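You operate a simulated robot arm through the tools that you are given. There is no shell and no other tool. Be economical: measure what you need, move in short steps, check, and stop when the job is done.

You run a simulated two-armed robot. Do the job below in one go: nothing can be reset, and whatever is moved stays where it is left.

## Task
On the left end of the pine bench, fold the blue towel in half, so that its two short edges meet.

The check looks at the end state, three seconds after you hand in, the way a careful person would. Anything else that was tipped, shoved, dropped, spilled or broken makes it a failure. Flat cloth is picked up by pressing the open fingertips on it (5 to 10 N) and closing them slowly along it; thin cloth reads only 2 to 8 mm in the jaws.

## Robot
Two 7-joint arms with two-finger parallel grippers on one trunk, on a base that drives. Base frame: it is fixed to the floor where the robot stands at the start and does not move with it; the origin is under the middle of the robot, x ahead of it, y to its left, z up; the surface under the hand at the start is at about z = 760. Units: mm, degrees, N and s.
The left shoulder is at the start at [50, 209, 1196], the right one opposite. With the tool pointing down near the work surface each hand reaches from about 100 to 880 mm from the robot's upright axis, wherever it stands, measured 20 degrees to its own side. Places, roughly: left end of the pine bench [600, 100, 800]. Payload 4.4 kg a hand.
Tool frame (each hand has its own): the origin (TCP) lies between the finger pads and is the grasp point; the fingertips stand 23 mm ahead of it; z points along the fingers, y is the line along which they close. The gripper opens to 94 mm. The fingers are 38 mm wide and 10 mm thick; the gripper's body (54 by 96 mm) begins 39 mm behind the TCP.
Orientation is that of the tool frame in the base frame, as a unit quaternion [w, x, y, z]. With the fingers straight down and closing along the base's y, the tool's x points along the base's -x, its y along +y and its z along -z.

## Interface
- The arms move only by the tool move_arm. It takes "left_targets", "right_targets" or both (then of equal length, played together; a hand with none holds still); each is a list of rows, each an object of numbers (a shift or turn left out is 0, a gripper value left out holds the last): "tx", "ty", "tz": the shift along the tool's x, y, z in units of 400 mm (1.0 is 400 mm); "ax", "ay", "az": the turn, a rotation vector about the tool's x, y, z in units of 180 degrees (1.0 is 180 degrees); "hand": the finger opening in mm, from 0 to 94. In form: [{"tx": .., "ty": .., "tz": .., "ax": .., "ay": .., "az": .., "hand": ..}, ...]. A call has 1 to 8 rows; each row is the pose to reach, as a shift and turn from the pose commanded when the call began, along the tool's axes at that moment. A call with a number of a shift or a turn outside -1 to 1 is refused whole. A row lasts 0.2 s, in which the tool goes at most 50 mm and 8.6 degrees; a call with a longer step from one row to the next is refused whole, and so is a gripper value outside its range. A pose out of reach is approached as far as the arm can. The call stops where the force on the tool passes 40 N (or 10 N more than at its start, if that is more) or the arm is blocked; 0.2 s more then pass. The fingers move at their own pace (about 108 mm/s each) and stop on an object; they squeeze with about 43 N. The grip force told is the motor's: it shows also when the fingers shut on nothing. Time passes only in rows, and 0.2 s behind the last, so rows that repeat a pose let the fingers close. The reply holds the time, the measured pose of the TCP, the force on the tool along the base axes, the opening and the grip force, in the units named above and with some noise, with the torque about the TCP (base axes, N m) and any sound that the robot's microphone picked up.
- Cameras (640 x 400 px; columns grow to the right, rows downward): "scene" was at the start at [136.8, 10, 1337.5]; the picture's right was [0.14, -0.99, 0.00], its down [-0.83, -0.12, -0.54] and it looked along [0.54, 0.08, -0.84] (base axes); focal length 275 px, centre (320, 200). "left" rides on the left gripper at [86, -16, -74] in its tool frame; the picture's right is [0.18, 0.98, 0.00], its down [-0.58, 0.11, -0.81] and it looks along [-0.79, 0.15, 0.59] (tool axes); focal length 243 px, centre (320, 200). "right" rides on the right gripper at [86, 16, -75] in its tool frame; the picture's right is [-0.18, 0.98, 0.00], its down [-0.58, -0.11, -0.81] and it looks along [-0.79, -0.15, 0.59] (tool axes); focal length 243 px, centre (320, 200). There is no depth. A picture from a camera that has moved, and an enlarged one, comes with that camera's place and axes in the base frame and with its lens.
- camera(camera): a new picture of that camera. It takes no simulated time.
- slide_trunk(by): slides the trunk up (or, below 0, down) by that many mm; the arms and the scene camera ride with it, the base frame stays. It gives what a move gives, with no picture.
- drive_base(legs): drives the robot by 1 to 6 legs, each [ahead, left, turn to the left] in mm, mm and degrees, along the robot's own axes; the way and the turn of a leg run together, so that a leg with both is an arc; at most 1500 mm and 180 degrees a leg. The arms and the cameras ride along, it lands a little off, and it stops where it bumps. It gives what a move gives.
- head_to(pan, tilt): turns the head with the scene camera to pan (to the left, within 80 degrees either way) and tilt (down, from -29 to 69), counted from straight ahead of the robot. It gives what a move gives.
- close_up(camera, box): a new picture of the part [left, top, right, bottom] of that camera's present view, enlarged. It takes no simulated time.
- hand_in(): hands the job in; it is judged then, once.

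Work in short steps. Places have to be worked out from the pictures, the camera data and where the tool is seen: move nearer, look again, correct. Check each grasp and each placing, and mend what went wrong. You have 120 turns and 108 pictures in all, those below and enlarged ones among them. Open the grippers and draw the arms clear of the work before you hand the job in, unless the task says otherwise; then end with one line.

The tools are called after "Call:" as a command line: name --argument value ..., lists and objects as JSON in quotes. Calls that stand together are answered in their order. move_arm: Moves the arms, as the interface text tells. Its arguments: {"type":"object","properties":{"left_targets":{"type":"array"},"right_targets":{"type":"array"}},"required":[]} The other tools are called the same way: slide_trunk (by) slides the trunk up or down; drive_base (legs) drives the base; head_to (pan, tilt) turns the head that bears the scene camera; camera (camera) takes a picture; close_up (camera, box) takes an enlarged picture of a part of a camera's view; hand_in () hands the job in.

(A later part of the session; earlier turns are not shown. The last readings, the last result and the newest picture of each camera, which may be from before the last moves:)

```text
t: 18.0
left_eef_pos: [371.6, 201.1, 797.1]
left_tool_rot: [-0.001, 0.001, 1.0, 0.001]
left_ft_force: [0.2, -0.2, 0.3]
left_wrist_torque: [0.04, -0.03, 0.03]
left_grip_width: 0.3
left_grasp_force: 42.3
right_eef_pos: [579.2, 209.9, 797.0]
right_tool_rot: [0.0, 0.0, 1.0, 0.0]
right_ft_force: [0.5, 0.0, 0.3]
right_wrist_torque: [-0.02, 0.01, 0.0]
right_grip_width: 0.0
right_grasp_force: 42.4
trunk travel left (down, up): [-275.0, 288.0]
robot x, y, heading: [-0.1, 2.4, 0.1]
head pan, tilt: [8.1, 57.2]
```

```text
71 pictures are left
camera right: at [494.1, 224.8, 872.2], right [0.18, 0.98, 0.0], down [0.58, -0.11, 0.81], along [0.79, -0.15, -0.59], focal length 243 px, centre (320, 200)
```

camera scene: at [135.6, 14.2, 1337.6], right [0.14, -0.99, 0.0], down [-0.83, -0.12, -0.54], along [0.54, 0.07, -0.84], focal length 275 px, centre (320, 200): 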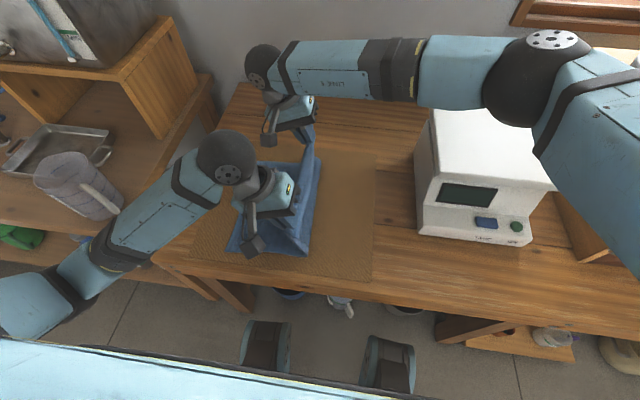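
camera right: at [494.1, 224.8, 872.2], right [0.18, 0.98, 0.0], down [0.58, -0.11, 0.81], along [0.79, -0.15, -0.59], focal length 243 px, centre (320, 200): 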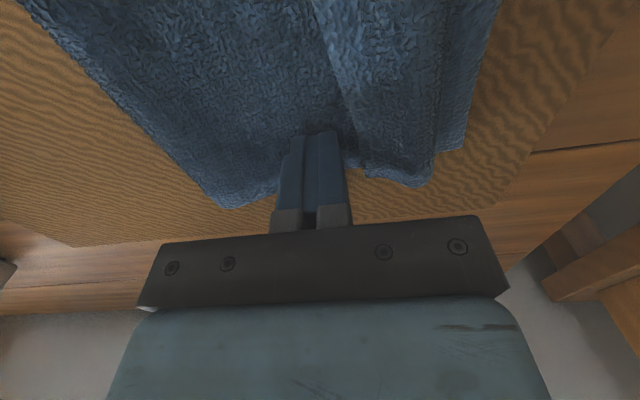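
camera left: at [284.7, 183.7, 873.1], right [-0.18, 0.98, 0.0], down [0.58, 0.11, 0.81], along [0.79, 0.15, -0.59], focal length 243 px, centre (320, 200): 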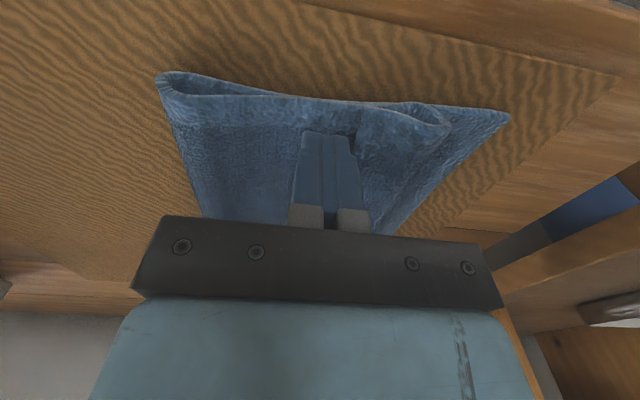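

The whole towel slid left 40 mm instead of unrolling, so it slides easily as one piece. I'll press lightly on it right of the hem and drag it back right, to keep it within the right arm's reach.

Call:
move_arm --right_targets '[{"tz": 0.008}, {"ty": -0.03, "tz": 0.009}, {"ty": -0.06, "tz": 0.009}, {"ty": -0.09, "tz": 0.009}, {"ty": -0.12, "tz": 0.009}, {"ty": -0.12, "tz": -0.01}]' --left_targets '[{"tz": 0.008}, {"ty": -0.03, "tz": 0.009}, {"ty": -0.06, "tz": 0.009}, {"ty": -0.09, "tz": 0.009}, {"ty": -0.12, "tz": 0.009}, {"ty": -0.12, "tz": -0.01}]'

Call:
camera --camera "left"

Call:
camera --camera "right"

```text
t: 19.4
left_eef_pos: [371.8, 150.9, 801.1]
left_tool_rot: [0.0, 0.0, 1.0, 0.001]
left_ft_force: [-0.6, 0.6, 0.2]
left_wrist_torque: [0.0, 0.03, 0.02]
left_grip_width: 0.0
left_grasp_force: 42.8
right_eef_pos: [579.1, 160.7, 801.0]
right_tool_rot: [0.0, 0.0, 1.0, 0.001]
right_ft_force: [-0.1, -0.4, -0.3]
right_wrist_torque: [-0.02, 0.02, 0.01]
right_grip_width: 0.0
right_grasp_force: 41.8
trunk travel left (down, up): [-275.0, 288.0]
robot x, y, heading: [-1.8, -0.2, -0.2]
head pan, tilt: [8.1, 57.2]
```

```text
70 pictures are left
camera left: at [284.5, 134.9, 876.9], right [-0.18, 0.98, 0.0], down [0.58, 0.11, 0.81], along [0.79, 0.15, -0.59], focal length 243 px, centre (320, 200)
```

left: 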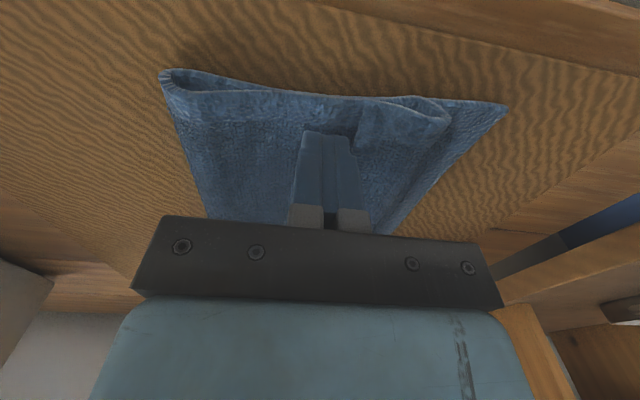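

```text
69 pictures are left
camera right: at [494.1, 176.3, 875.9], right [0.18, 0.98, 0.0], down [0.58, -0.11, 0.81], along [0.79, -0.15, -0.59], focal length 243 px, centre (320, 200)
```

right: 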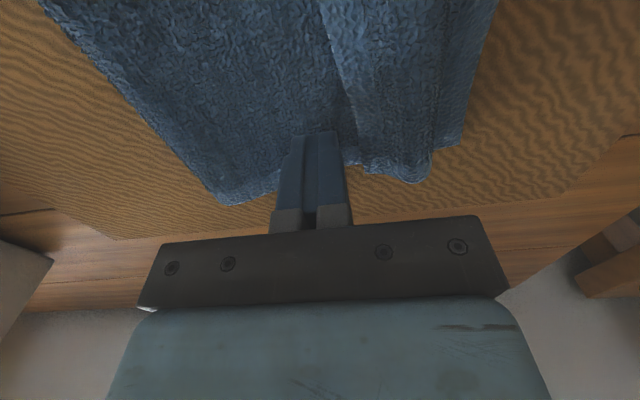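

The whole towel followed back. Now I'll try to pinch just the hem: right finger just right of it, left finger on top of the flap. I'll raise, open to 14 mm, shift 23 mm left and come down to just above.

Call:
move_arm --right_targets '[{"tz": -0.07, "hand": 14}, {"ty": 0.0575, "tz": -0.075}, {"ty": 0.0575, "tz": -0.04}, {"ty": 0.0575, "tz": -0.01}]' --left_targets '[{"tz": -0.07, "hand": 14}, {"ty": 0.0575, "tz": -0.075}, {"ty": 0.0575, "tz": -0.04}, {"ty": 0.0575, "tz": -0.01}]'

Call:
camera --camera "left"

Call:
camera --camera "right"

```text
t: 20.4
left_eef_pos: [371.7, 174.9, 804.9]
left_tool_rot: [0.0, -0.001, 1.0, 0.0]
left_ft_force: [-0.2, 0.2, -0.5]
left_wrist_torque: [-0.03, 0.01, 0.01]
left_grip_width: 13.9
left_grasp_force: 0.1
right_eef_pos: [579.4, 183.5, 804.2]
right_tool_rot: [0.0, 0.0, 1.0, 0.0]
right_ft_force: [0.6, -0.1, 0.7]
right_wrist_torque: [-0.02, -0.02, 0.0]
right_grip_width: 13.9
right_grasp_force: 0.2
trunk travel left (down, up): [-275.0, 288.0]
robot x, y, heading: [-0.0, -2.3, -0.0]
head pan, tilt: [8.1, 57.2]
```

```text
68 pictures are left
camera left: at [284.6, 158.6, 880.7], right [-0.18, 0.98, 0.0], down [0.58, 0.11, 0.81], along [0.79, 0.15, -0.59], focal length 243 px, centre (320, 200)
```

left: 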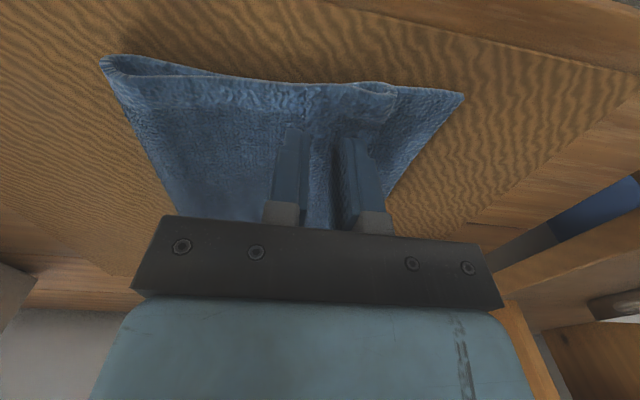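

```text
67 pictures are left
camera right: at [493.8, 199.9, 880.1], right [0.18, 0.98, 0.0], down [0.58, -0.11, 0.81], along [0.79, -0.15, -0.59], focal length 243 px, centre (320, 200)
```

right: 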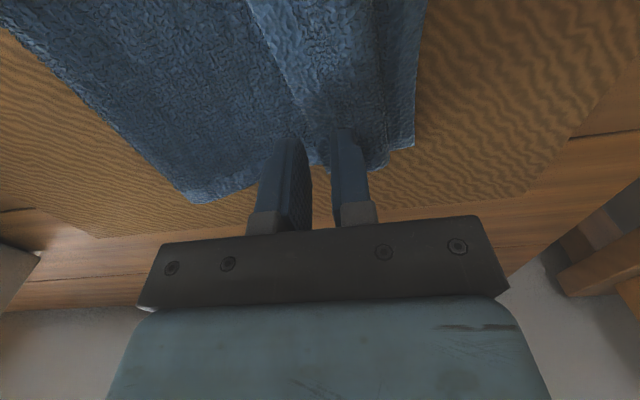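

Zoom on both fingertips to see where the hem is relative to the fingers.

Call:
close_up --camera "left" --box '[240, 60, 440, 200]'

Call:
close_up --camera "right" --box '[220, 60, 420, 200]'

```text
2.86 times, centred on (340, 130) of left
camera zoom: at [284.6, 158.6, 880.7], right [-0.18, 0.98, 0.0], down [0.58, 0.11, 0.81], along [0.79, 0.15, -0.59], focal length 693 px, centre (263, 400)
```

zoom: 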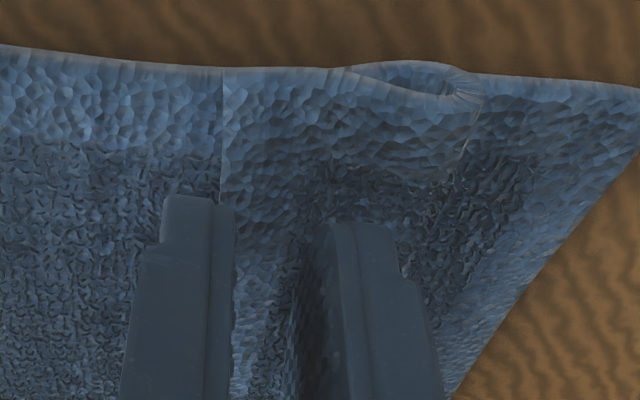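

```text
2.86 times, centred on (320, 130) of right
camera zoom: at [493.8, 199.9, 880.1], right [0.18, 0.98, 0.0], down [0.58, -0.11, 0.81], along [0.79, -0.15, -0.59], focal length 693 px, centre (320, 400)
```

zoom: 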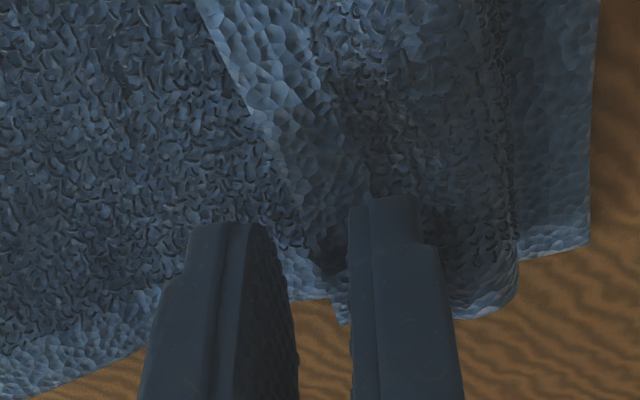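

The near hem (y ≈ 166) lies under the left hand's right finger, and the far hem (≈ 181) sits well between the fingers. I'll shift the left hand 4 mm right, the right hand 2 mm left, and come down 7 mm.

Call:
move_arm --right_targets '[{"ty": 0.005}, {"ty": 0.005, "tz": 0.009}, {"ty": 0.005, "tz": 0.0175}]' --left_targets '[{"ty": -0.011}, {"ty": -0.011, "tz": 0.009}, {"ty": -0.011, "tz": 0.0175}]'

Call:
close_up --camera "left" --box '[240, 60, 440, 200]'

Call:
close_up --camera "right" --box '[220, 60, 420, 200]'

```text
t: 21.2
left_eef_pos: [371.1, 170.1, 798.4]
left_tool_rot: [0.0, 0.0, 1.0, 0.001]
left_ft_force: [0.1, 0.0, 1.1]
left_wrist_torque: [0.04, -0.05, 0.03]
left_grip_width: 14.2
left_grasp_force: 0.0
right_eef_pos: [580.4, 185.8, 798.8]
right_tool_rot: [-0.001, 0.0, 1.0, 0.0]
right_ft_force: [-0.9, -1.0, 1.8]
right_wrist_torque: [0.02, -0.01, 0.01]
right_grip_width: 13.7
right_grasp_force: 0.0
trunk travel left (down, up): [-275.0, 288.0]
robot x, y, heading: [-0.5, -0.4, -0.1]
head pan, tilt: [8.1, 57.2]
```

```text
2.86 times, centred on (340, 130) of left
camera zoom: at [284.3, 153.5, 873.8], right [-0.18, 0.98, 0.0], down [0.58, 0.11, 0.81], along [0.79, 0.15, -0.59], focal length 693 px, centre (263, 400)
```

zoom: 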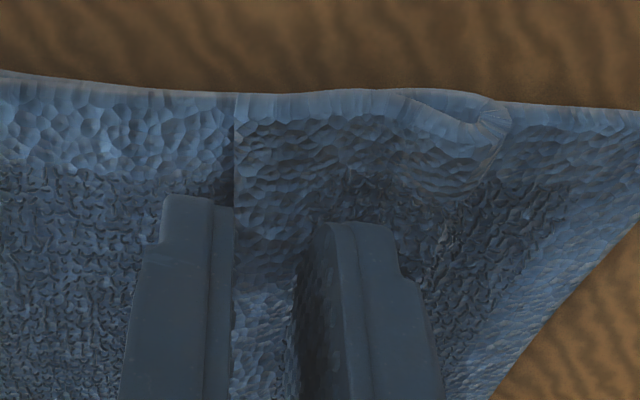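

```text
2.86 times, centred on (320, 130) of right
camera zoom: at [493.7, 201.6, 873.3], right [0.18, 0.98, 0.0], down [0.58, -0.11, 0.81], along [0.79, -0.15, -0.59], focal length 693 px, centre (320, 400)
```

zoom: 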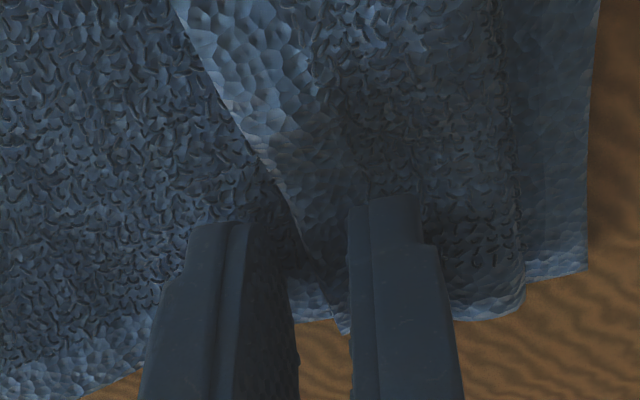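

The hem now sits between the fingers in both hands, with the first light contact. I'll press 1.5 mm more and close slowly.

Call:
move_arm --right_targets '[{"tz": 0.004}, {"tz": 0.004, "hand": 11}, {"tz": 0.004, "hand": 8}, {"tz": 0.004, "hand": 5}, {"tz": 0.004, "hand": 2}, {"tz": 0.004, "hand": 0}, {"tz": 0.004, "hand": 0}]' --left_targets '[{"tz": 0.005}, {"tz": 0.005, "hand": 11}, {"tz": 0.005, "hand": 8}, {"tz": 0.005, "hand": 5}, {"tz": 0.005, "hand": 2}, {"tz": 0.005, "hand": 0}, {"tz": 0.005, "hand": 0}]'

Call:
close_up --camera "left" --box '[240, 60, 440, 200]'

Call:
close_up --camera "right" --box '[220, 60, 420, 200]'

```text
t: 22.8
left_eef_pos: [370.9, 170.0, 796.8]
left_tool_rot: [0.0, -0.001, 1.0, 0.001]
left_ft_force: [-0.5, 0.6, 3.4]
left_wrist_torque: [0.05, 0.0, 0.0]
left_grip_width: 0.0
left_grasp_force: 42.6
right_eef_pos: [579.4, 185.0, 796.3]
right_tool_rot: [0.0, 0.001, 1.0, 0.0]
right_ft_force: [0.7, 1.0, 3.6]
right_wrist_torque: [0.05, 0.03, 0.02]
right_grip_width: 2.1
right_grasp_force: 43.3
trunk travel left (down, up): [-275.0, 288.0]
robot x, y, heading: [-0.4, 1.1, 0.3]
head pan, tilt: [8.1, 57.2]
```

```text
2.86 times, centred on (340, 130) of left
camera zoom: at [284.0, 153.6, 872.2], right [-0.18, 0.98, 0.0], down [0.58, 0.11, 0.81], along [0.79, 0.15, -0.59], focal length 693 px, centre (263, 400)
```

zoom: 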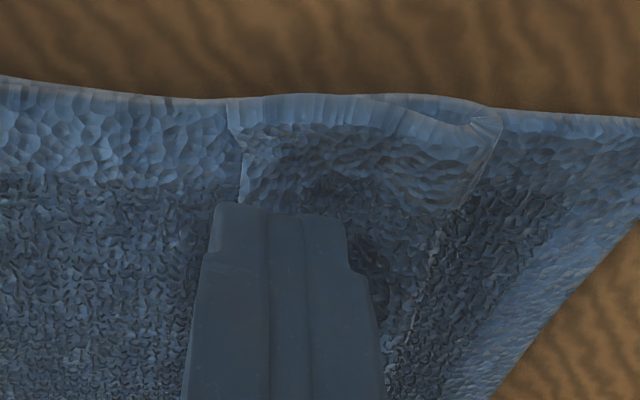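

```text
2.86 times, centred on (320, 130) of right
camera zoom: at [493.7, 201.7, 872.0], right [0.18, 0.98, 0.0], down [0.58, -0.11, 0.81], along [0.79, -0.15, -0.59], focal length 693 px, centre (320, 400)
```

zoom: 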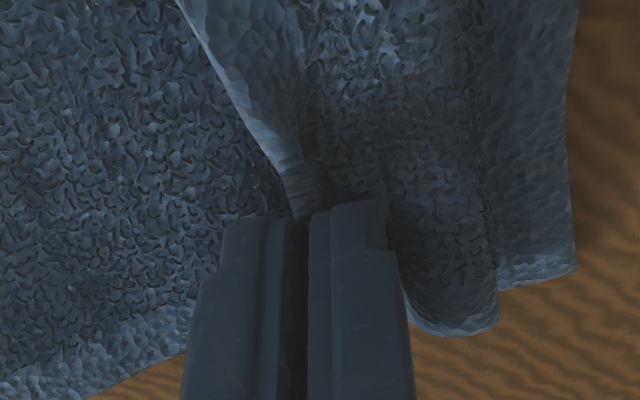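

The right hand has caught the hem cleanly (2.1 mm, one layer); the left slipped off. I'll redo the left: up, open to 16, 2 mm left, down again.

Call:
move_arm --left_targets '[{"tz": -0.05}, {"ty": 0.005, "tz": -0.05, "hand": 16}, {"ty": 0.005, "tz": -0.02}, {"ty": 0.005, "tz": 0.0}, {"ty": 0.005, "tz": 0.005}]'

Call:
close_up --camera "left" --box '[240, 60, 440, 200]'

```text
t: 24.0
left_eef_pos: [370.9, 172.5, 794.0]
left_tool_rot: [0.001, 0.0, 1.0, 0.0]
left_ft_force: [0.1, 0.0, 10.0]
left_wrist_torque: [0.07, 0.04, 0.01]
left_grip_width: 15.8
left_grasp_force: 0.0
right_eef_pos: [579.4, 184.6, 798.2]
right_tool_rot: [0.0, 0.0, 1.0, 0.0]
right_ft_force: [0.7, 2.0, 2.6]
right_wrist_torque: [0.03, -0.03, -0.04]
right_grip_width: 2.1
right_grasp_force: 42.9
trunk travel left (down, up): [-275.0, 288.0]
robot x, y, heading: [2.7, -1.1, -0.2]
head pan, tilt: [8.1, 57.2]
```

```text
2.86 times, centred on (340, 130) of left
camera zoom: at [284.3, 155.8, 870.5], right [-0.18, 0.98, 0.0], down [0.58, 0.11, 0.81], along [0.79, 0.15, -0.59], focal length 693 px, centre (263, 400)
```

zoom: 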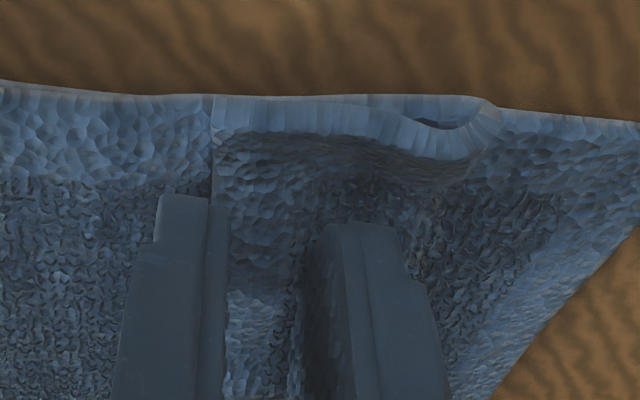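

Pressing at 10 N, but the hem is slightly under the right finger. I'll lift 6 mm, shift 4 mm right and press again lightly.

Call:
move_arm --left_targets '[{"tz": -0.02}, {"ty": -0.011, "tz": -0.02}, {"ty": -0.011, "tz": -0.005}, {"ty": -0.011, "tz": -0.001}]'

Call:
close_up --camera "left" --box '[240, 60, 440, 200]'

```text
t: 25.0
left_eef_pos: [370.6, 168.5, 795.3]
left_tool_rot: [0.001, -0.001, 1.0, 0.001]
left_ft_force: [0.4, 1.2, 6.8]
left_wrist_torque: [0.06, 0.04, 0.01]
left_grip_width: 15.8
left_grasp_force: 0.0
right_eef_pos: [580.3, 185.7, 796.2]
right_tool_rot: [0.0, -0.001, 1.0, 0.0]
right_ft_force: [0.3, 1.2, 4.6]
right_wrist_torque: [0.0, -0.01, -0.03]
right_grip_width: 2.2
right_grasp_force: 43.2
trunk travel left (down, up): [-275.0, 288.0]
robot x, y, heading: [0.6, -1.8, -0.2]
head pan, tilt: [8.1, 57.2]
```

```text
2.86 times, centred on (340, 130) of left
camera zoom: at [284.2, 151.3, 870.9], right [-0.18, 0.98, 0.0], down [0.58, 0.11, 0.81], along [0.79, 0.15, -0.59], focal length 693 px, centre (263, 400)
```

zoom: 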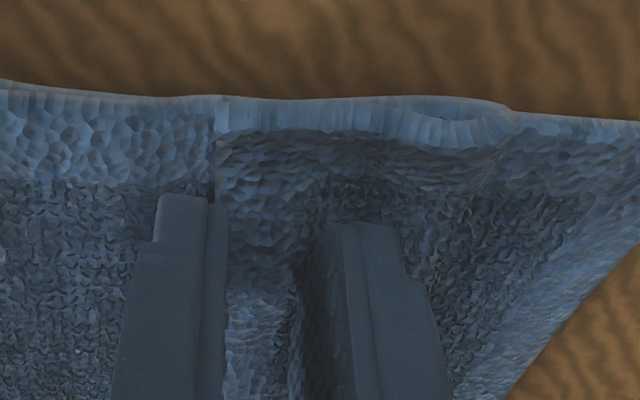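

Hem is now close to the right finger's inner face with 7 N of press. Close slowly.

Call:
move_arm --left_targets '[{"hand": 13}, {"hand": 10}, {"hand": 7}, {"hand": 4}, {"hand": 1}, {"hand": 0}, {"hand": 0}]'

Call:
close_up --camera "left" --box '[240, 60, 440, 200]'

```text
t: 26.6
left_eef_pos: [370.6, 167.9, 794.7]
left_tool_rot: [0.0, 0.0, 1.0, 0.001]
left_ft_force: [0.0, 0.9, 7.3]
left_wrist_torque: [0.01, -0.02, 0.06]
left_grip_width: 0.1
left_grasp_force: 42.3
right_eef_pos: [579.7, 185.6, 797.9]
right_tool_rot: [0.0, -0.001, 1.0, 0.0]
right_ft_force: [0.1, 0.3, 3.6]
right_wrist_torque: [0.06, 0.0, 0.03]
right_grip_width: 2.1
right_grasp_force: 43.3
trunk travel left (down, up): [-275.0, 288.0]
robot x, y, heading: [1.6, 0.7, -0.1]
head pan, tilt: [8.1, 57.2]
```

```text
2.86 times, centred on (340, 130) of left
camera zoom: at [284.1, 151.2, 870.7], right [-0.18, 0.98, 0.0], down [0.58, 0.11, 0.81], along [0.79, 0.15, -0.59], focal length 693 px, centre (263, 400)
```

zoom: 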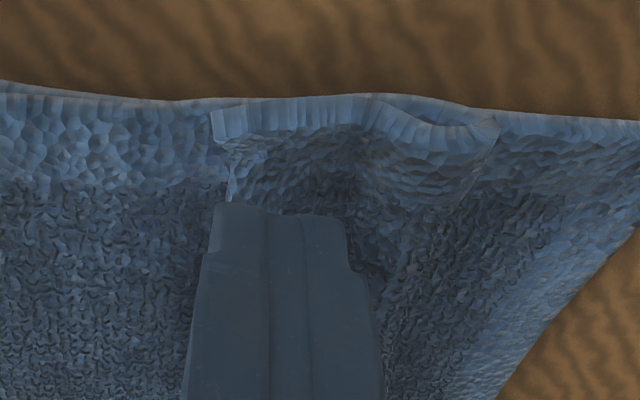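

Missed again on the near side, but the right hand holds the hem well. I'll use the left hand to pin the towel (pressing right of the hem), then turn the far hem over with the right hand alone.

Call:
move_arm --left_targets '[{"tz": -0.05}, {"tx": -0.05, "ty": -0.05, "tz": -0.05}, {"tx": -0.075, "ty": -0.1, "tz": -0.03}, {"tx": -0.075, "ty": -0.1, "tz": 0.0}, {"tx": -0.075, "ty": -0.1, "tz": 0.006}]'

```text
t: 27.8
left_eef_pos: [401.3, 126.4, 792.3]
left_tool_rot: [0.001, 0.0, 1.0, 0.001]
left_ft_force: [1.0, -1.2, 4.6]
left_wrist_torque: [-0.04, -0.01, -0.01]
left_grip_width: 0.0
left_grasp_force: 42.4
right_eef_pos: [580.8, 185.7, 796.4]
right_tool_rot: [0.001, 0.0, 1.0, 0.0]
right_ft_force: [1.5, 0.8, 3.6]
right_wrist_torque: [0.01, 0.03, -0.01]
right_grip_width: 2.2
right_grasp_force: 42.9
trunk travel left (down, up): [-275.0, 288.0]
robot x, y, heading: [2.8, 1.6, -0.2]
head pan, tilt: [8.1, 57.2]
```

Pinned at about 5 N. I'll add a millimetre of press and lift the far hem up and over to the left.

Call:
move_arm --left_targets '[{"tz": 0.003}, {"tz": 0.003}, {"tz": 0.003}, {"tz": 0.003}]' --right_targets '[{"ty": 0.005, "tz": -0.04}, {"ty": 0.03, "tz": -0.085}, {"ty": 0.07, "tz": -0.09}, {"ty": 0.1, "tz": -0.065}]'

Call:
camera --camera "right"

Call:
camera --camera "left"

```text
t: 28.8
left_eef_pos: [402.4, 127.8, 791.5]
left_tool_rot: [0.001, 0.0, 1.0, 0.0]
left_ft_force: [3.1, 0.3, 13.4]
left_wrist_torque: [0.04, -0.05, -0.03]
left_grip_width: 0.0
left_grasp_force: 43.3
right_eef_pos: [579.6, 225.4, 824.9]
right_tool_rot: [0.0, 0.0, 1.0, 0.0]
right_ft_force: [-0.6, 0.5, 0.4]
right_wrist_torque: [-0.02, -0.02, 0.05]
right_grip_width: 1.9
right_grasp_force: 43.2
trunk travel left (down, up): [-275.0, 288.0]
robot x, y, heading: [1.0, -0.5, 0.1]
head pan, tilt: [8.1, 57.2]
```

```text
57 pictures are left
camera right: at [493.8, 241.4, 898.7], right [0.18, 0.98, 0.0], down [0.58, -0.11, 0.81], along [0.79, -0.15, -0.59], focal length 243 px, centre (320, 200)
```

right: 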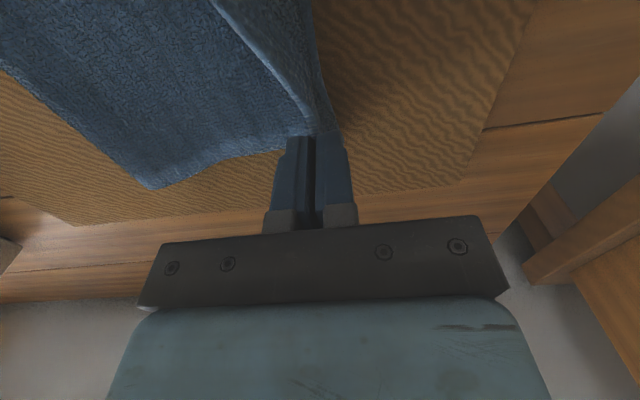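

```text
56 pictures are left
camera left: at [314.2, 110.6, 867.1], right [-0.18, 0.98, 0.0], down [0.58, 0.11, 0.81], along [0.79, 0.15, -0.59], focal length 243 px, centre (320, 200)
```

left: 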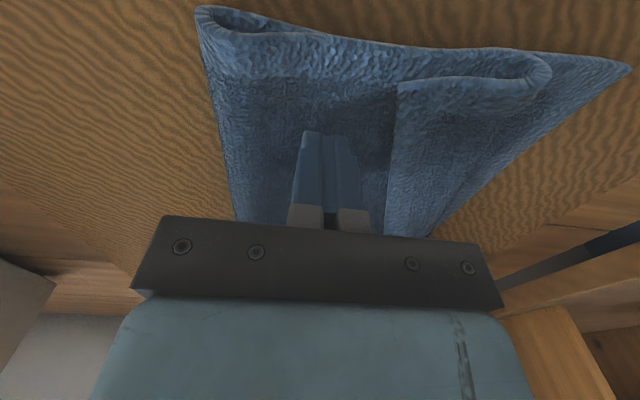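

The far hem is turning over nicely. I'll lower it on to the far left edge (y ≈ 235).

Call:
move_arm --right_targets '[{"ty": 0.015, "tz": 0.02}, {"ty": 0.022, "tz": 0.045}, {"ty": 0.025, "tz": 0.06}]'

Call:
camera --camera "right"

Call:
camera --camera "left"

Call:
close_up --camera "scene" --box '[170, 110, 350, 270]'

```text
t: 29.6
left_eef_pos: [401.4, 127.8, 791.4]
left_tool_rot: [0.0, 0.0, 1.0, 0.001]
left_ft_force: [4.0, 0.2, 14.0]
left_wrist_torque: [0.01, -0.07, 0.0]
left_grip_width: 0.0
left_grasp_force: 42.8
right_eef_pos: [580.0, 236.7, 798.2]
right_tool_rot: [0.0, 0.001, 1.0, 0.0]
right_ft_force: [-0.5, -0.2, 0.8]
right_wrist_torque: [-0.03, 0.01, 0.0]
right_grip_width: 2.1
right_grasp_force: 42.4
trunk travel left (down, up): [-275.0, 288.0]
robot x, y, heading: [-0.4, 2.0, -0.2]
head pan, tilt: [8.1, 57.2]
```

```text
55 pictures are left
camera right: at [493.8, 251.9, 874.1], right [0.18, 0.98, 0.0], down [0.58, -0.11, 0.81], along [0.79, -0.15, -0.59], focal length 243 px, centre (320, 200)
```

right: 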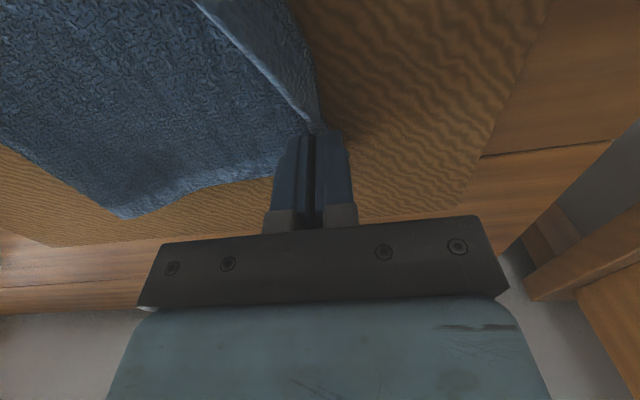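

```text
54 pictures are left
camera left: at [314.2, 110.5, 867.0], right [-0.18, 0.98, 0.0], down [0.58, 0.11, 0.81], along [0.79, 0.15, -0.59], focal length 243 px, centre (320, 200)
```

left: 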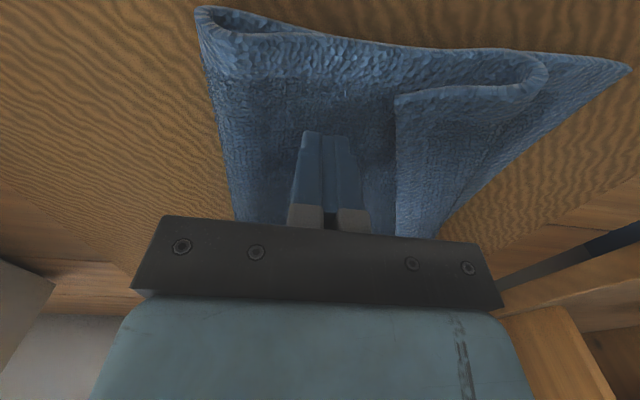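

```text
2.50 times, centred on (260, 190) of scene
camera zoom: at [136.1, 9.7, 1337.7], right [0.14, -0.99, 0.0], down [-0.83, -0.12, -0.54], along [0.54, 0.08, -0.84], focal length 688 px, centre (470, 225)
```

zoom: 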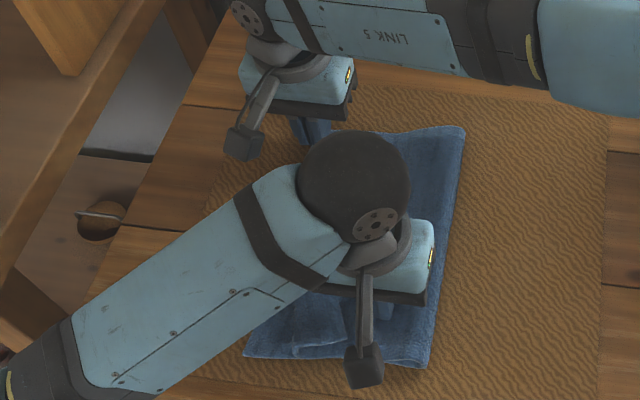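

The far hem is down on the left edge. I keep holding it as an anchor, and raise the left hand to see how the hem stands toward the near end.

Call:
move_arm --left_targets '[{"tz": -0.1}, {"tz": -0.2, "ty": 0.02}]'

Call:
camera --camera "left"

```text
t: 30.2
left_eef_pos: [400.0, 136.3, 869.4]
left_tool_rot: [0.0, 0.0, 1.0, 0.001]
left_ft_force: [-0.1, 0.9, -1.0]
left_wrist_torque: [0.0, 0.0, 0.03]
left_grip_width: 0.1
left_grasp_force: 42.5
right_eef_pos: [579.4, 236.1, 797.9]
right_tool_rot: [0.0, 0.001, 1.0, 0.0]
right_ft_force: [0.3, -0.6, 1.2]
right_wrist_torque: [-0.06, 0.01, 0.01]
right_grip_width: 2.1
right_grasp_force: 43.0
trunk travel left (down, up): [-275.0, 288.0]
robot x, y, heading: [0.3, 0.2, 0.2]
head pan, tilt: [8.1, 57.2]
```

```text
52 pictures are left
camera left: at [313.9, 119.5, 945.5], right [-0.18, 0.98, 0.0], down [0.58, 0.11, 0.81], along [0.79, 0.15, -0.59], focal length 243 px, centre (320, 200)
```

left: 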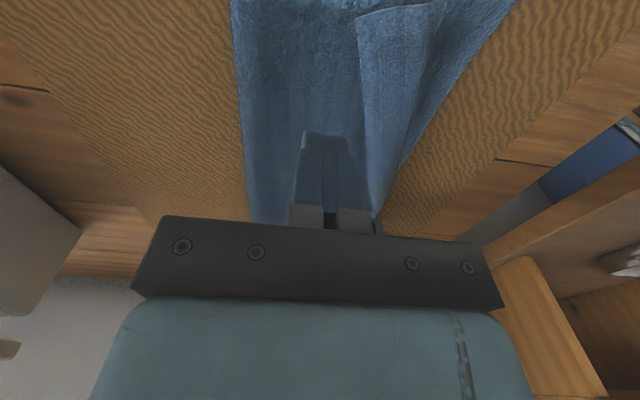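

The hem runs slanted, standing up toward the far end. I'll place the closed left finger right of it at x ≈ 415 and sweep it over to the left, toward the near end.

Call:
move_arm --left_targets '[{"tx": -0.0375, "ty": 0.03, "tz": 0.08}, {"tx": -0.0375, "ty": 0.03, "tz": 0.15}, {"tx": -0.0375, "ty": 0.03, "tz": 0.18}, {"tx": -0.0375, "ty": 0.07, "tz": 0.178}, {"tx": -0.03, "ty": 0.11, "tz": 0.172}, {"tx": -0.02, "ty": 0.15, "tz": 0.165}]'

Call:
camera --camera "left"

```text
t: 31.6
left_eef_pos: [409.6, 195.0, 805.2]
left_tool_rot: [0.0, 0.0, 1.0, 0.0]
left_ft_force: [0.0, 0.2, 0.1]
left_wrist_torque: [0.01, -0.01, -0.01]
left_grip_width: 0.0
left_grasp_force: 42.9
right_eef_pos: [579.2, 235.8, 799.5]
right_tool_rot: [0.001, 0.0, 1.0, 0.001]
right_ft_force: [-0.1, -0.9, 0.6]
right_wrist_torque: [-0.04, -0.02, -0.01]
right_grip_width: 2.4
right_grasp_force: 42.7
trunk travel left (down, up): [-275.0, 288.0]
robot x, y, heading: [-1.4, -0.6, -0.2]
head pan, tilt: [8.1, 57.2]
```

```text
51 pictures are left
camera left: at [321.8, 179.4, 880.9], right [-0.18, 0.98, 0.0], down [0.58, 0.11, 0.81], along [0.79, 0.15, -0.59], focal length 243 px, centre (320, 200)
```

left: 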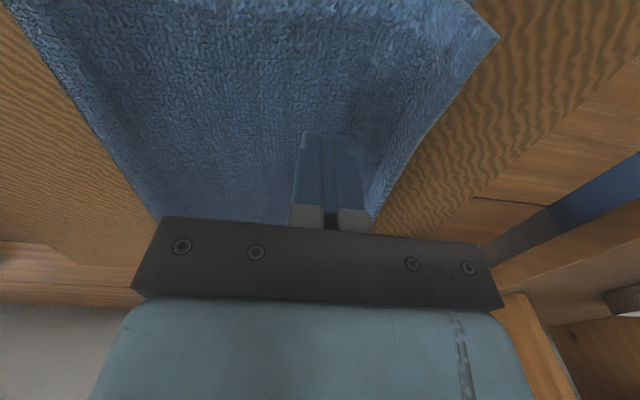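

The flap flipped over completely. Now I release the far hem (raising slightly) and lift both hands clear to inspect.

Call:
move_arm --right_targets '[{"tz": 0.003, "hand": 8}, {"tz": 0.0, "hand": 20}, {"tz": -0.05}, {"tz": -0.15}, {"tz": -0.25}]' --left_targets '[{"tz": 0.0}, {"tz": -0.03}, {"tz": -0.1}, {"tz": -0.2}, {"tz": -0.3}]'

Call:
camera --camera "left"

Call:
camera --camera "right"

```text
t: 32.8
left_eef_pos: [407.9, 196.5, 925.1]
left_tool_rot: [0.0, 0.0, 1.0, 0.0]
left_ft_force: [-0.3, -0.2, 0.6]
left_wrist_torque: [0.05, 0.02, 0.0]
left_grip_width: 0.0
left_grasp_force: 42.4
right_eef_pos: [578.4, 234.2, 900.0]
right_tool_rot: [0.0, 0.001, 1.0, 0.0]
right_ft_force: [-0.1, 0.0, 0.2]
right_wrist_torque: [-0.01, -0.04, 0.0]
right_grip_width: 20.0
right_grasp_force: 0.1
trunk travel left (down, up): [-275.0, 288.0]
robot x, y, heading: [1.7, -0.7, 0.1]
head pan, tilt: [8.1, 57.2]
```

```text
50 pictures are left
camera left: at [322.3, 179.5, 1000.2], right [-0.18, 0.98, 0.0], down [0.58, 0.11, 0.81], along [0.79, 0.15, -0.59], focal length 243 px, centre (320, 200)
```

left: 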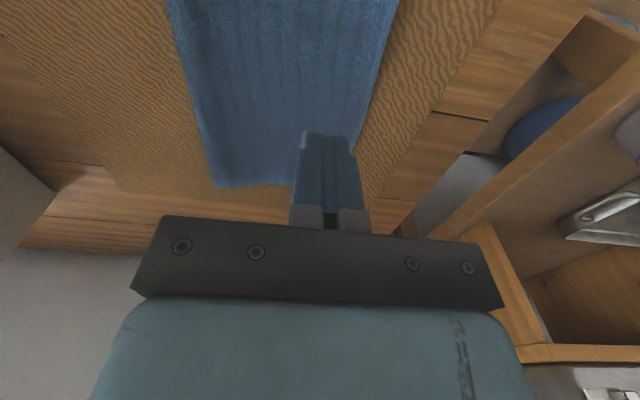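

```text
49 pictures are left
camera right: at [492.9, 251.3, 974.7], right [0.18, 0.98, 0.0], down [0.58, -0.11, 0.81], along [0.79, -0.15, -0.59], focal length 243 px, centre (320, 200)
```

right: 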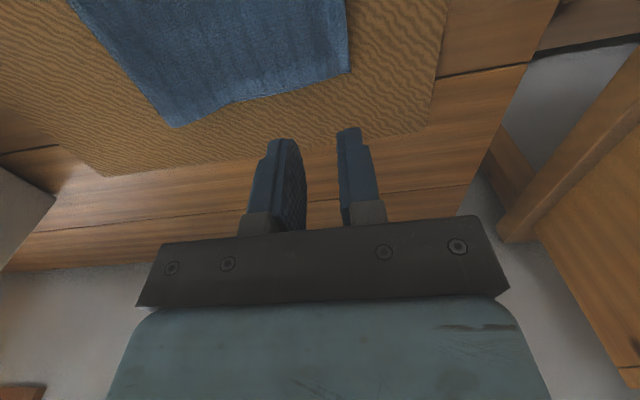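

The towel now looks flat on both sides. I'll move the arms apart and up to get a clear scene view.

Call:
move_arm --right_targets '[{"ty": -0.1, "tz": -0.05}, {"ty": -0.21, "tz": -0.1}, {"ty": -0.33, "tz": -0.1}, {"ty": -0.45, "tz": -0.1}, {"ty": -0.57, "tz": -0.1}, {"ty": -0.69, "tz": -0.1}, {"ty": -0.8, "tz": -0.1}]' --left_targets '[{"ty": 0.1, "tz": -0.02}, {"ty": 0.2, "tz": -0.04}, {"ty": 0.3, "tz": -0.04}, {"ty": 0.4, "tz": -0.04}, {"ty": 0.45, "tz": -0.04}, {"ty": 0.45, "tz": -0.04}, {"ty": 0.45, "tz": -0.04}]'

Call:
close_up --camera "scene" --box '[190, 130, 350, 270]'

Call:
camera --camera "scene"

```text
t: 34.4
left_eef_pos: [408.0, 375.9, 941.5]
left_tool_rot: [0.0, 0.0, 1.0, 0.001]
left_ft_force: [-0.7, 0.1, 0.3]
left_wrist_torque: [0.01, 0.04, 0.02]
left_grip_width: 0.3
left_grasp_force: 42.1
right_eef_pos: [578.5, -84.3, 940.3]
right_tool_rot: [0.0, -0.001, 1.0, 0.001]
right_ft_force: [0.4, 0.2, 0.4]
right_wrist_torque: [0.02, -0.02, -0.02]
right_grip_width: 20.0
right_grasp_force: 0.1
trunk travel left (down, up): [-275.0, 288.0]
robot x, y, heading: [0.1, 2.7, 0.1]
head pan, tilt: [8.1, 57.2]
```

```text
2.86 times, centred on (270, 200) of scene
camera zoom: at [136.4, 8.6, 1337.6], right [0.14, -0.99, 0.0], down [-0.83, -0.12, -0.54], along [0.54, 0.08, -0.84], focal length 787 px, centre (463, 200)
```

zoom: 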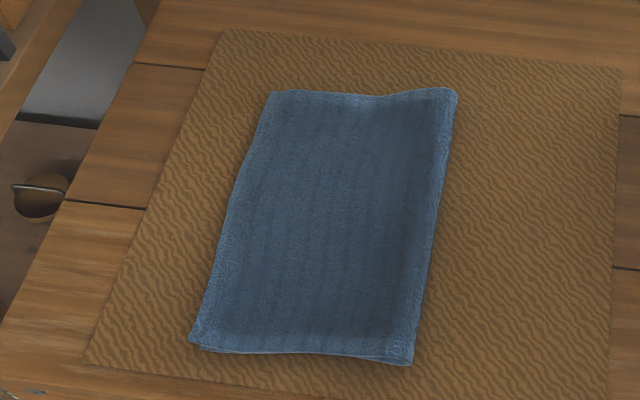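

```text
47 pictures are left
camera scene: at [136.4, 8.6, 1337.6], right [0.14, -0.99, 0.0], down [-0.83, -0.12, -0.54], along [0.54, 0.08, -0.84], focal length 275 px, centre (320, 200)
```

scene: 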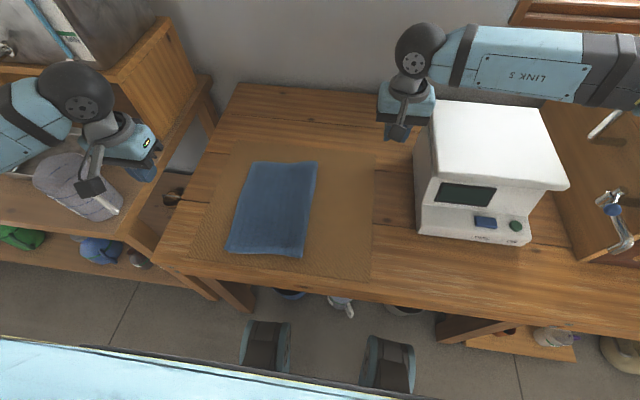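

A very clean fold. I'll check the left edges' alignment closely.

Call:
close_up --camera "scene" --box '[225, 205, 305, 265]'

Call:
close_up --camera "scene" --box '[240, 150, 320, 210]'

```text
6.67 times, centred on (265, 235) of scene
camera zoom: at [136.4, 8.6, 1337.6], right [0.14, -0.99, 0.0], down [-0.83, -0.12, -0.54], along [0.54, 0.08, -0.84], focal length 1836 px, centre (687, -33)
```

zoom: 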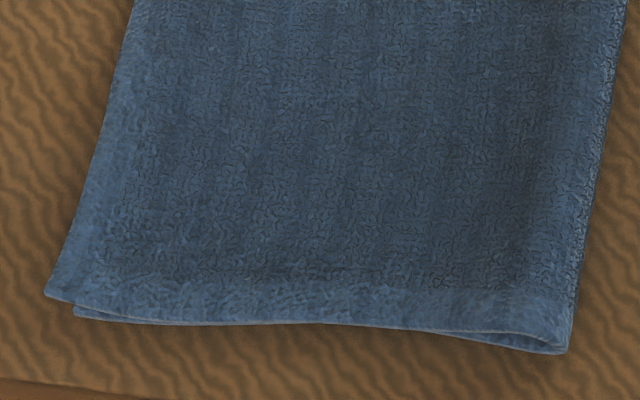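

```text
6.67 times, centred on (280, 180) of scene
camera zoom: at [136.4, 8.6, 1337.6], right [0.14, -0.99, 0.0], down [-0.83, -0.12, -0.54], along [0.54, 0.08, -0.84], focal length 1836 px, centre (587, 333)
```

zoom: 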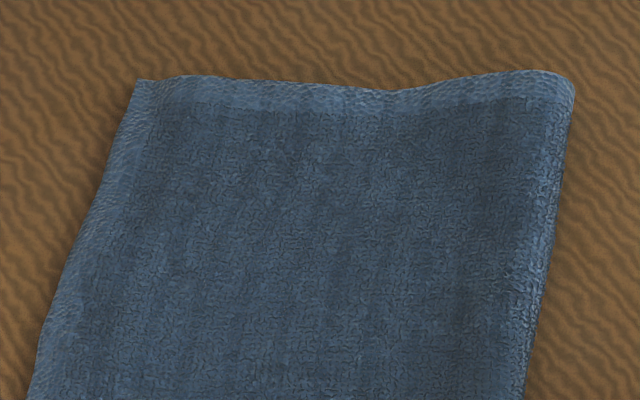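

The top layer overhangs the bottom by perhaps 10 mm at the near corner. I'll look from the left wrist camera to measure.

Call:
camera --camera "left"

Call:
close_up --camera "left" --box '[0, 0, 240, 150]'

```text
44 pictures are left
camera left: at [321.7, 358.2, 1016.9], right [-0.18, 0.98, 0.0], down [0.58, 0.11, 0.81], along [0.79, 0.15, -0.59], focal length 243 px, centre (320, 200)
```

left: 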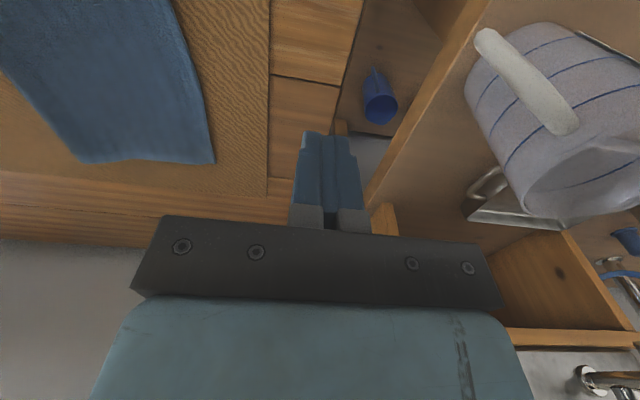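

```text
2.67 times, centred on (120, 75) of left
camera zoom: at [321.7, 358.2, 1016.9], right [-0.18, 0.98, 0.0], down [0.58, 0.11, 0.81], along [0.79, 0.15, -0.59], focal length 647 px, centre (853, 533)
```

zoom: 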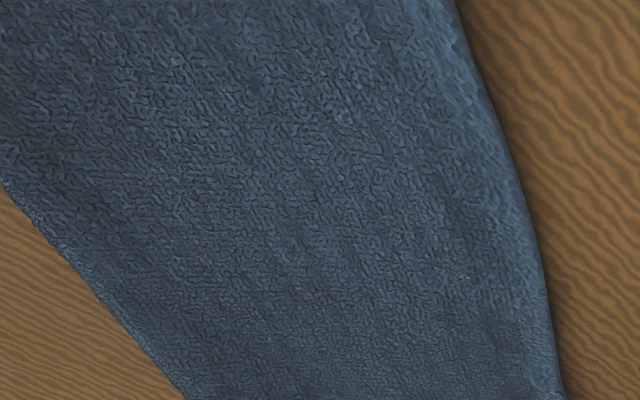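

The top edge overhangs by about 10 mm near and maybe 15 mm far. Pressing and dragging right should pull the top layer back, and at worst it slides the whole towel harmlessly. I'll bring both closed hands over the towel near its left edge.

Call:
move_arm --right_targets '[{"ty": 0.11, "hand": 0}, {"ty": 0.22}, {"ty": 0.33}, {"ty": 0.44}, {"ty": 0.55}, {"ty": 0.66}, {"ty": 0.74, "tz": 0.08}, {"ty": 0.785, "tz": 0.18}]' --left_targets '[{"ty": 0.0}, {"tx": 0.02, "ty": -0.05}, {"tx": 0.04, "ty": -0.12}, {"tx": 0.06, "ty": -0.19}, {"tx": 0.0825, "ty": -0.26}, {"tx": 0.0825, "ty": -0.32}, {"tx": 0.0825, "ty": -0.3775, "tz": 0.08}, {"tx": 0.0825, "ty": -0.3775, "tz": 0.18}]'

Call:
close_up --camera "right" --box '[200, 0, 440, 150]'

```text
t: 36.2
left_eef_pos: [374.6, 225.2, 868.6]
left_tool_rot: [0.0, -0.001, 1.0, 0.001]
left_ft_force: [0.1, 0.2, -0.9]
left_wrist_torque: [-0.01, 0.02, 0.02]
left_grip_width: 0.0
left_grasp_force: 42.2
right_eef_pos: [579.8, 230.8, 866.2]
right_tool_rot: [-0.001, 0.0, 1.0, -0.001]
right_ft_force: [-0.6, -0.7, 0.8]
right_wrist_torque: [-0.01, 0.0, 0.03]
right_grip_width: 0.2
right_grasp_force: 42.4
trunk travel left (down, up): [-275.0, 288.0]
robot x, y, heading: [0.4, -0.9, 0.1]
head pan, tilt: [8.1, 57.2]
```

```text
2.67 times, centred on (320, 75) of right
camera zoom: at [494.4, 247.2, 940.4], right [0.18, 0.98, 0.0], down [0.58, -0.11, 0.81], along [0.79, -0.15, -0.59], focal length 647 px, centre (320, 533)
```

zoom: 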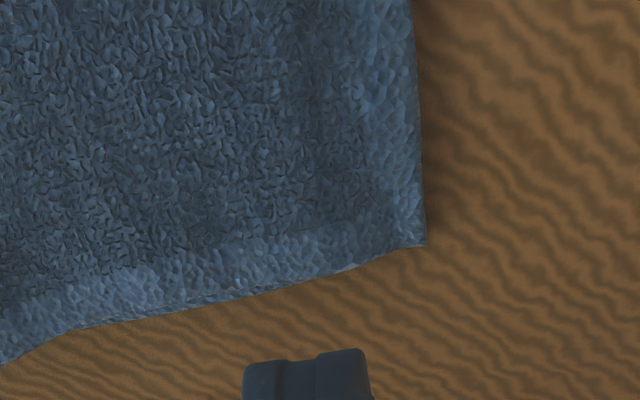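

The far corner shows about 23 mm of overhang, so it is worth correcting. I'll lower both to light contact.

Call:
move_arm --right_targets '[{"tz": 0.08}, {"tz": 0.15}, {"tz": 0.172}, {"tz": 0.178}]' --left_targets '[{"tz": 0.08}, {"tz": 0.15}, {"tz": 0.176}, {"tz": 0.182}]'

```text
t: 37.2
left_eef_pos: [376.4, 225.1, 794.8]
left_tool_rot: [0.0, 0.0, 1.0, 0.001]
left_ft_force: [-0.6, 0.1, 0.5]
left_wrist_torque: [0.0, -0.05, 0.02]
left_grip_width: 0.1
left_grasp_force: 41.9
right_eef_pos: [579.6, 230.2, 795.5]
right_tool_rot: [0.0, 0.0, 1.0, 0.0]
right_ft_force: [0.3, 0.5, 0.9]
right_wrist_torque: [-0.01, 0.03, 0.02]
right_grip_width: 0.1
right_grasp_force: 42.8
trunk travel left (down, up): [-275.0, 288.0]
robot x, y, heading: [-0.9, -1.5, 0.2]
head pan, tilt: [8.1, 57.2]
```

Just at contact. I'll go 2 mm lower and drag both 25 mm to the right, then lift.

Call:
move_arm --right_targets '[{"tz": 0.005}, {"ty": -0.015, "tz": 0.005}, {"ty": -0.03, "tz": 0.005}, {"ty": -0.045, "tz": 0.005}, {"ty": -0.06, "tz": 0.005}, {"ty": -0.06, "tz": -0.03}, {"ty": -0.06, "tz": -0.13}]' --left_targets '[{"tz": 0.005}, {"ty": -0.015, "tz": 0.005}, {"ty": -0.03, "tz": 0.005}, {"ty": -0.045, "tz": 0.005}, {"ty": -0.06, "tz": 0.005}, {"ty": -0.06, "tz": -0.03}, {"ty": -0.06, "tz": -0.13}]'

Call:
camera --camera "right"

Call:
camera --camera "left"

```text
t: 38.8
left_eef_pos: [375.8, 200.8, 849.5]
left_tool_rot: [0.0, 0.0, 1.0, 0.0]
left_ft_force: [-0.1, -0.2, 0.0]
left_wrist_torque: [-0.01, -0.04, -0.01]
left_grip_width: 0.2
left_grasp_force: 42.4
right_eef_pos: [578.6, 204.9, 848.5]
right_tool_rot: [0.0, 0.0, 1.0, 0.001]
right_ft_force: [0.7, -1.0, -0.1]
right_wrist_torque: [0.0, -0.02, 0.03]
right_grip_width: 0.0
right_grasp_force: 42.5
trunk travel left (down, up): [-275.0, 288.0]
robot x, y, heading: [1.8, 0.5, 0.0]
head pan, tilt: [8.1, 57.2]
```

```text
41 pictures are left
camera right: at [493.5, 221.0, 923.6], right [0.18, 0.98, 0.0], down [0.58, -0.11, 0.81], along [0.79, -0.15, -0.59], focal length 243 px, centre (320, 200)
```

right: 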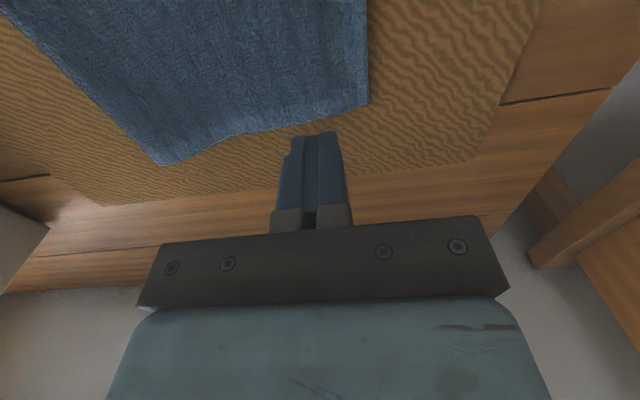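

```text
40 pictures are left
camera left: at [289.3, 184.0, 924.8], right [-0.18, 0.98, 0.0], down [0.58, 0.11, 0.81], along [0.79, 0.15, -0.59], focal length 243 px, centre (320, 200)
```

left: 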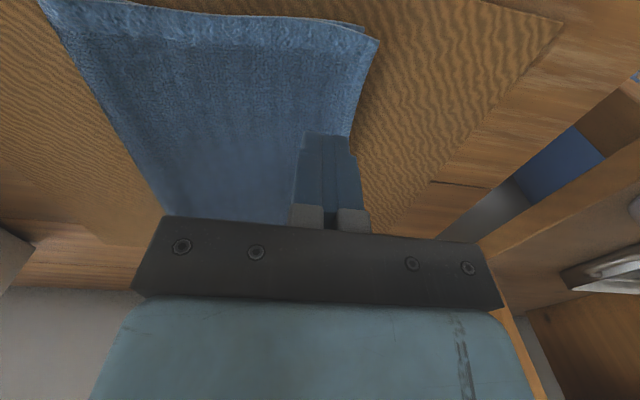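

The layers moved together. Next I try pushing only the overhanging hem: fingers down on the mat just left of it, then push right.

Call:
move_arm --right_targets '[{"ty": 0.06}, {"ty": 0.12}, {"ty": 0.12, "tz": 0.07}, {"ty": 0.12, "tz": 0.12}, {"ty": 0.12, "tz": 0.14}]' --left_targets '[{"ty": 0.06}, {"ty": 0.11}, {"ty": 0.11, "tz": 0.07}, {"ty": 0.11, "tz": 0.12}, {"ty": 0.11, "tz": 0.143}]'

Call:
close_up --camera "right" --box '[220, 60, 420, 200]'

Call:
close_up --camera "left" --box '[220, 40, 420, 180]'

```text
t: 40.0
left_eef_pos: [376.1, 246.0, 792.7]
left_tool_rot: [0.0, 0.0, 1.0, 0.001]
left_ft_force: [0.1, -0.1, 0.7]
left_wrist_torque: [-0.02, 0.01, -0.04]
left_grip_width: 0.0
left_grasp_force: 42.6
right_eef_pos: [582.3, 242.3, 792.7]
right_tool_rot: [0.0, 0.0, 1.0, 0.0]
right_ft_force: [-0.3, -0.5, 0.0]
right_wrist_torque: [-0.01, 0.0, -0.02]
right_grip_width: 0.2
right_grasp_force: 42.2
right hand out of reach, approached as far as the arm can: row 4, 5
trunk travel left (down, up): [-275.0, 288.0]
robot x, y, heading: [0.5, -3.8, -0.1]
head pan, tilt: [8.1, 57.2]
```

```text
2.86 times, centred on (320, 130) of right
camera zoom: at [497.0, 258.8, 867.3], right [0.18, 0.98, 0.0], down [0.58, -0.11, 0.81], along [0.79, -0.15, -0.59], focal length 693 px, centre (320, 400)
```

zoom: 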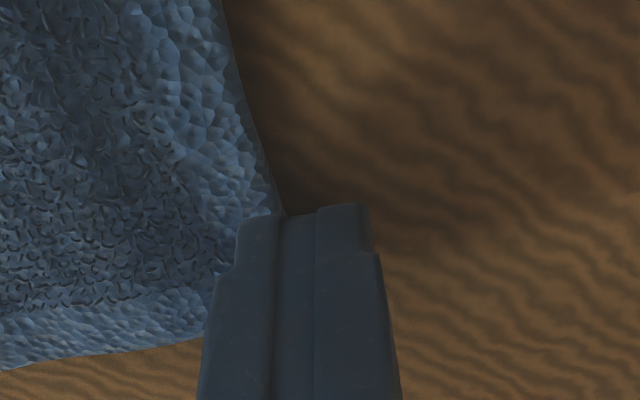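

```text
2.86 times, centred on (320, 110) of left
camera zoom: at [289.5, 228.7, 866.9], right [-0.18, 0.98, 0.0], down [0.58, 0.11, 0.81], along [0.79, 0.15, -0.59], focal length 693 px, centre (320, 457)
```

zoom: 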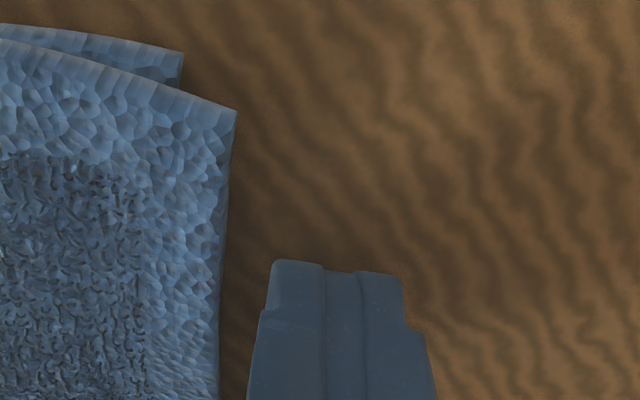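

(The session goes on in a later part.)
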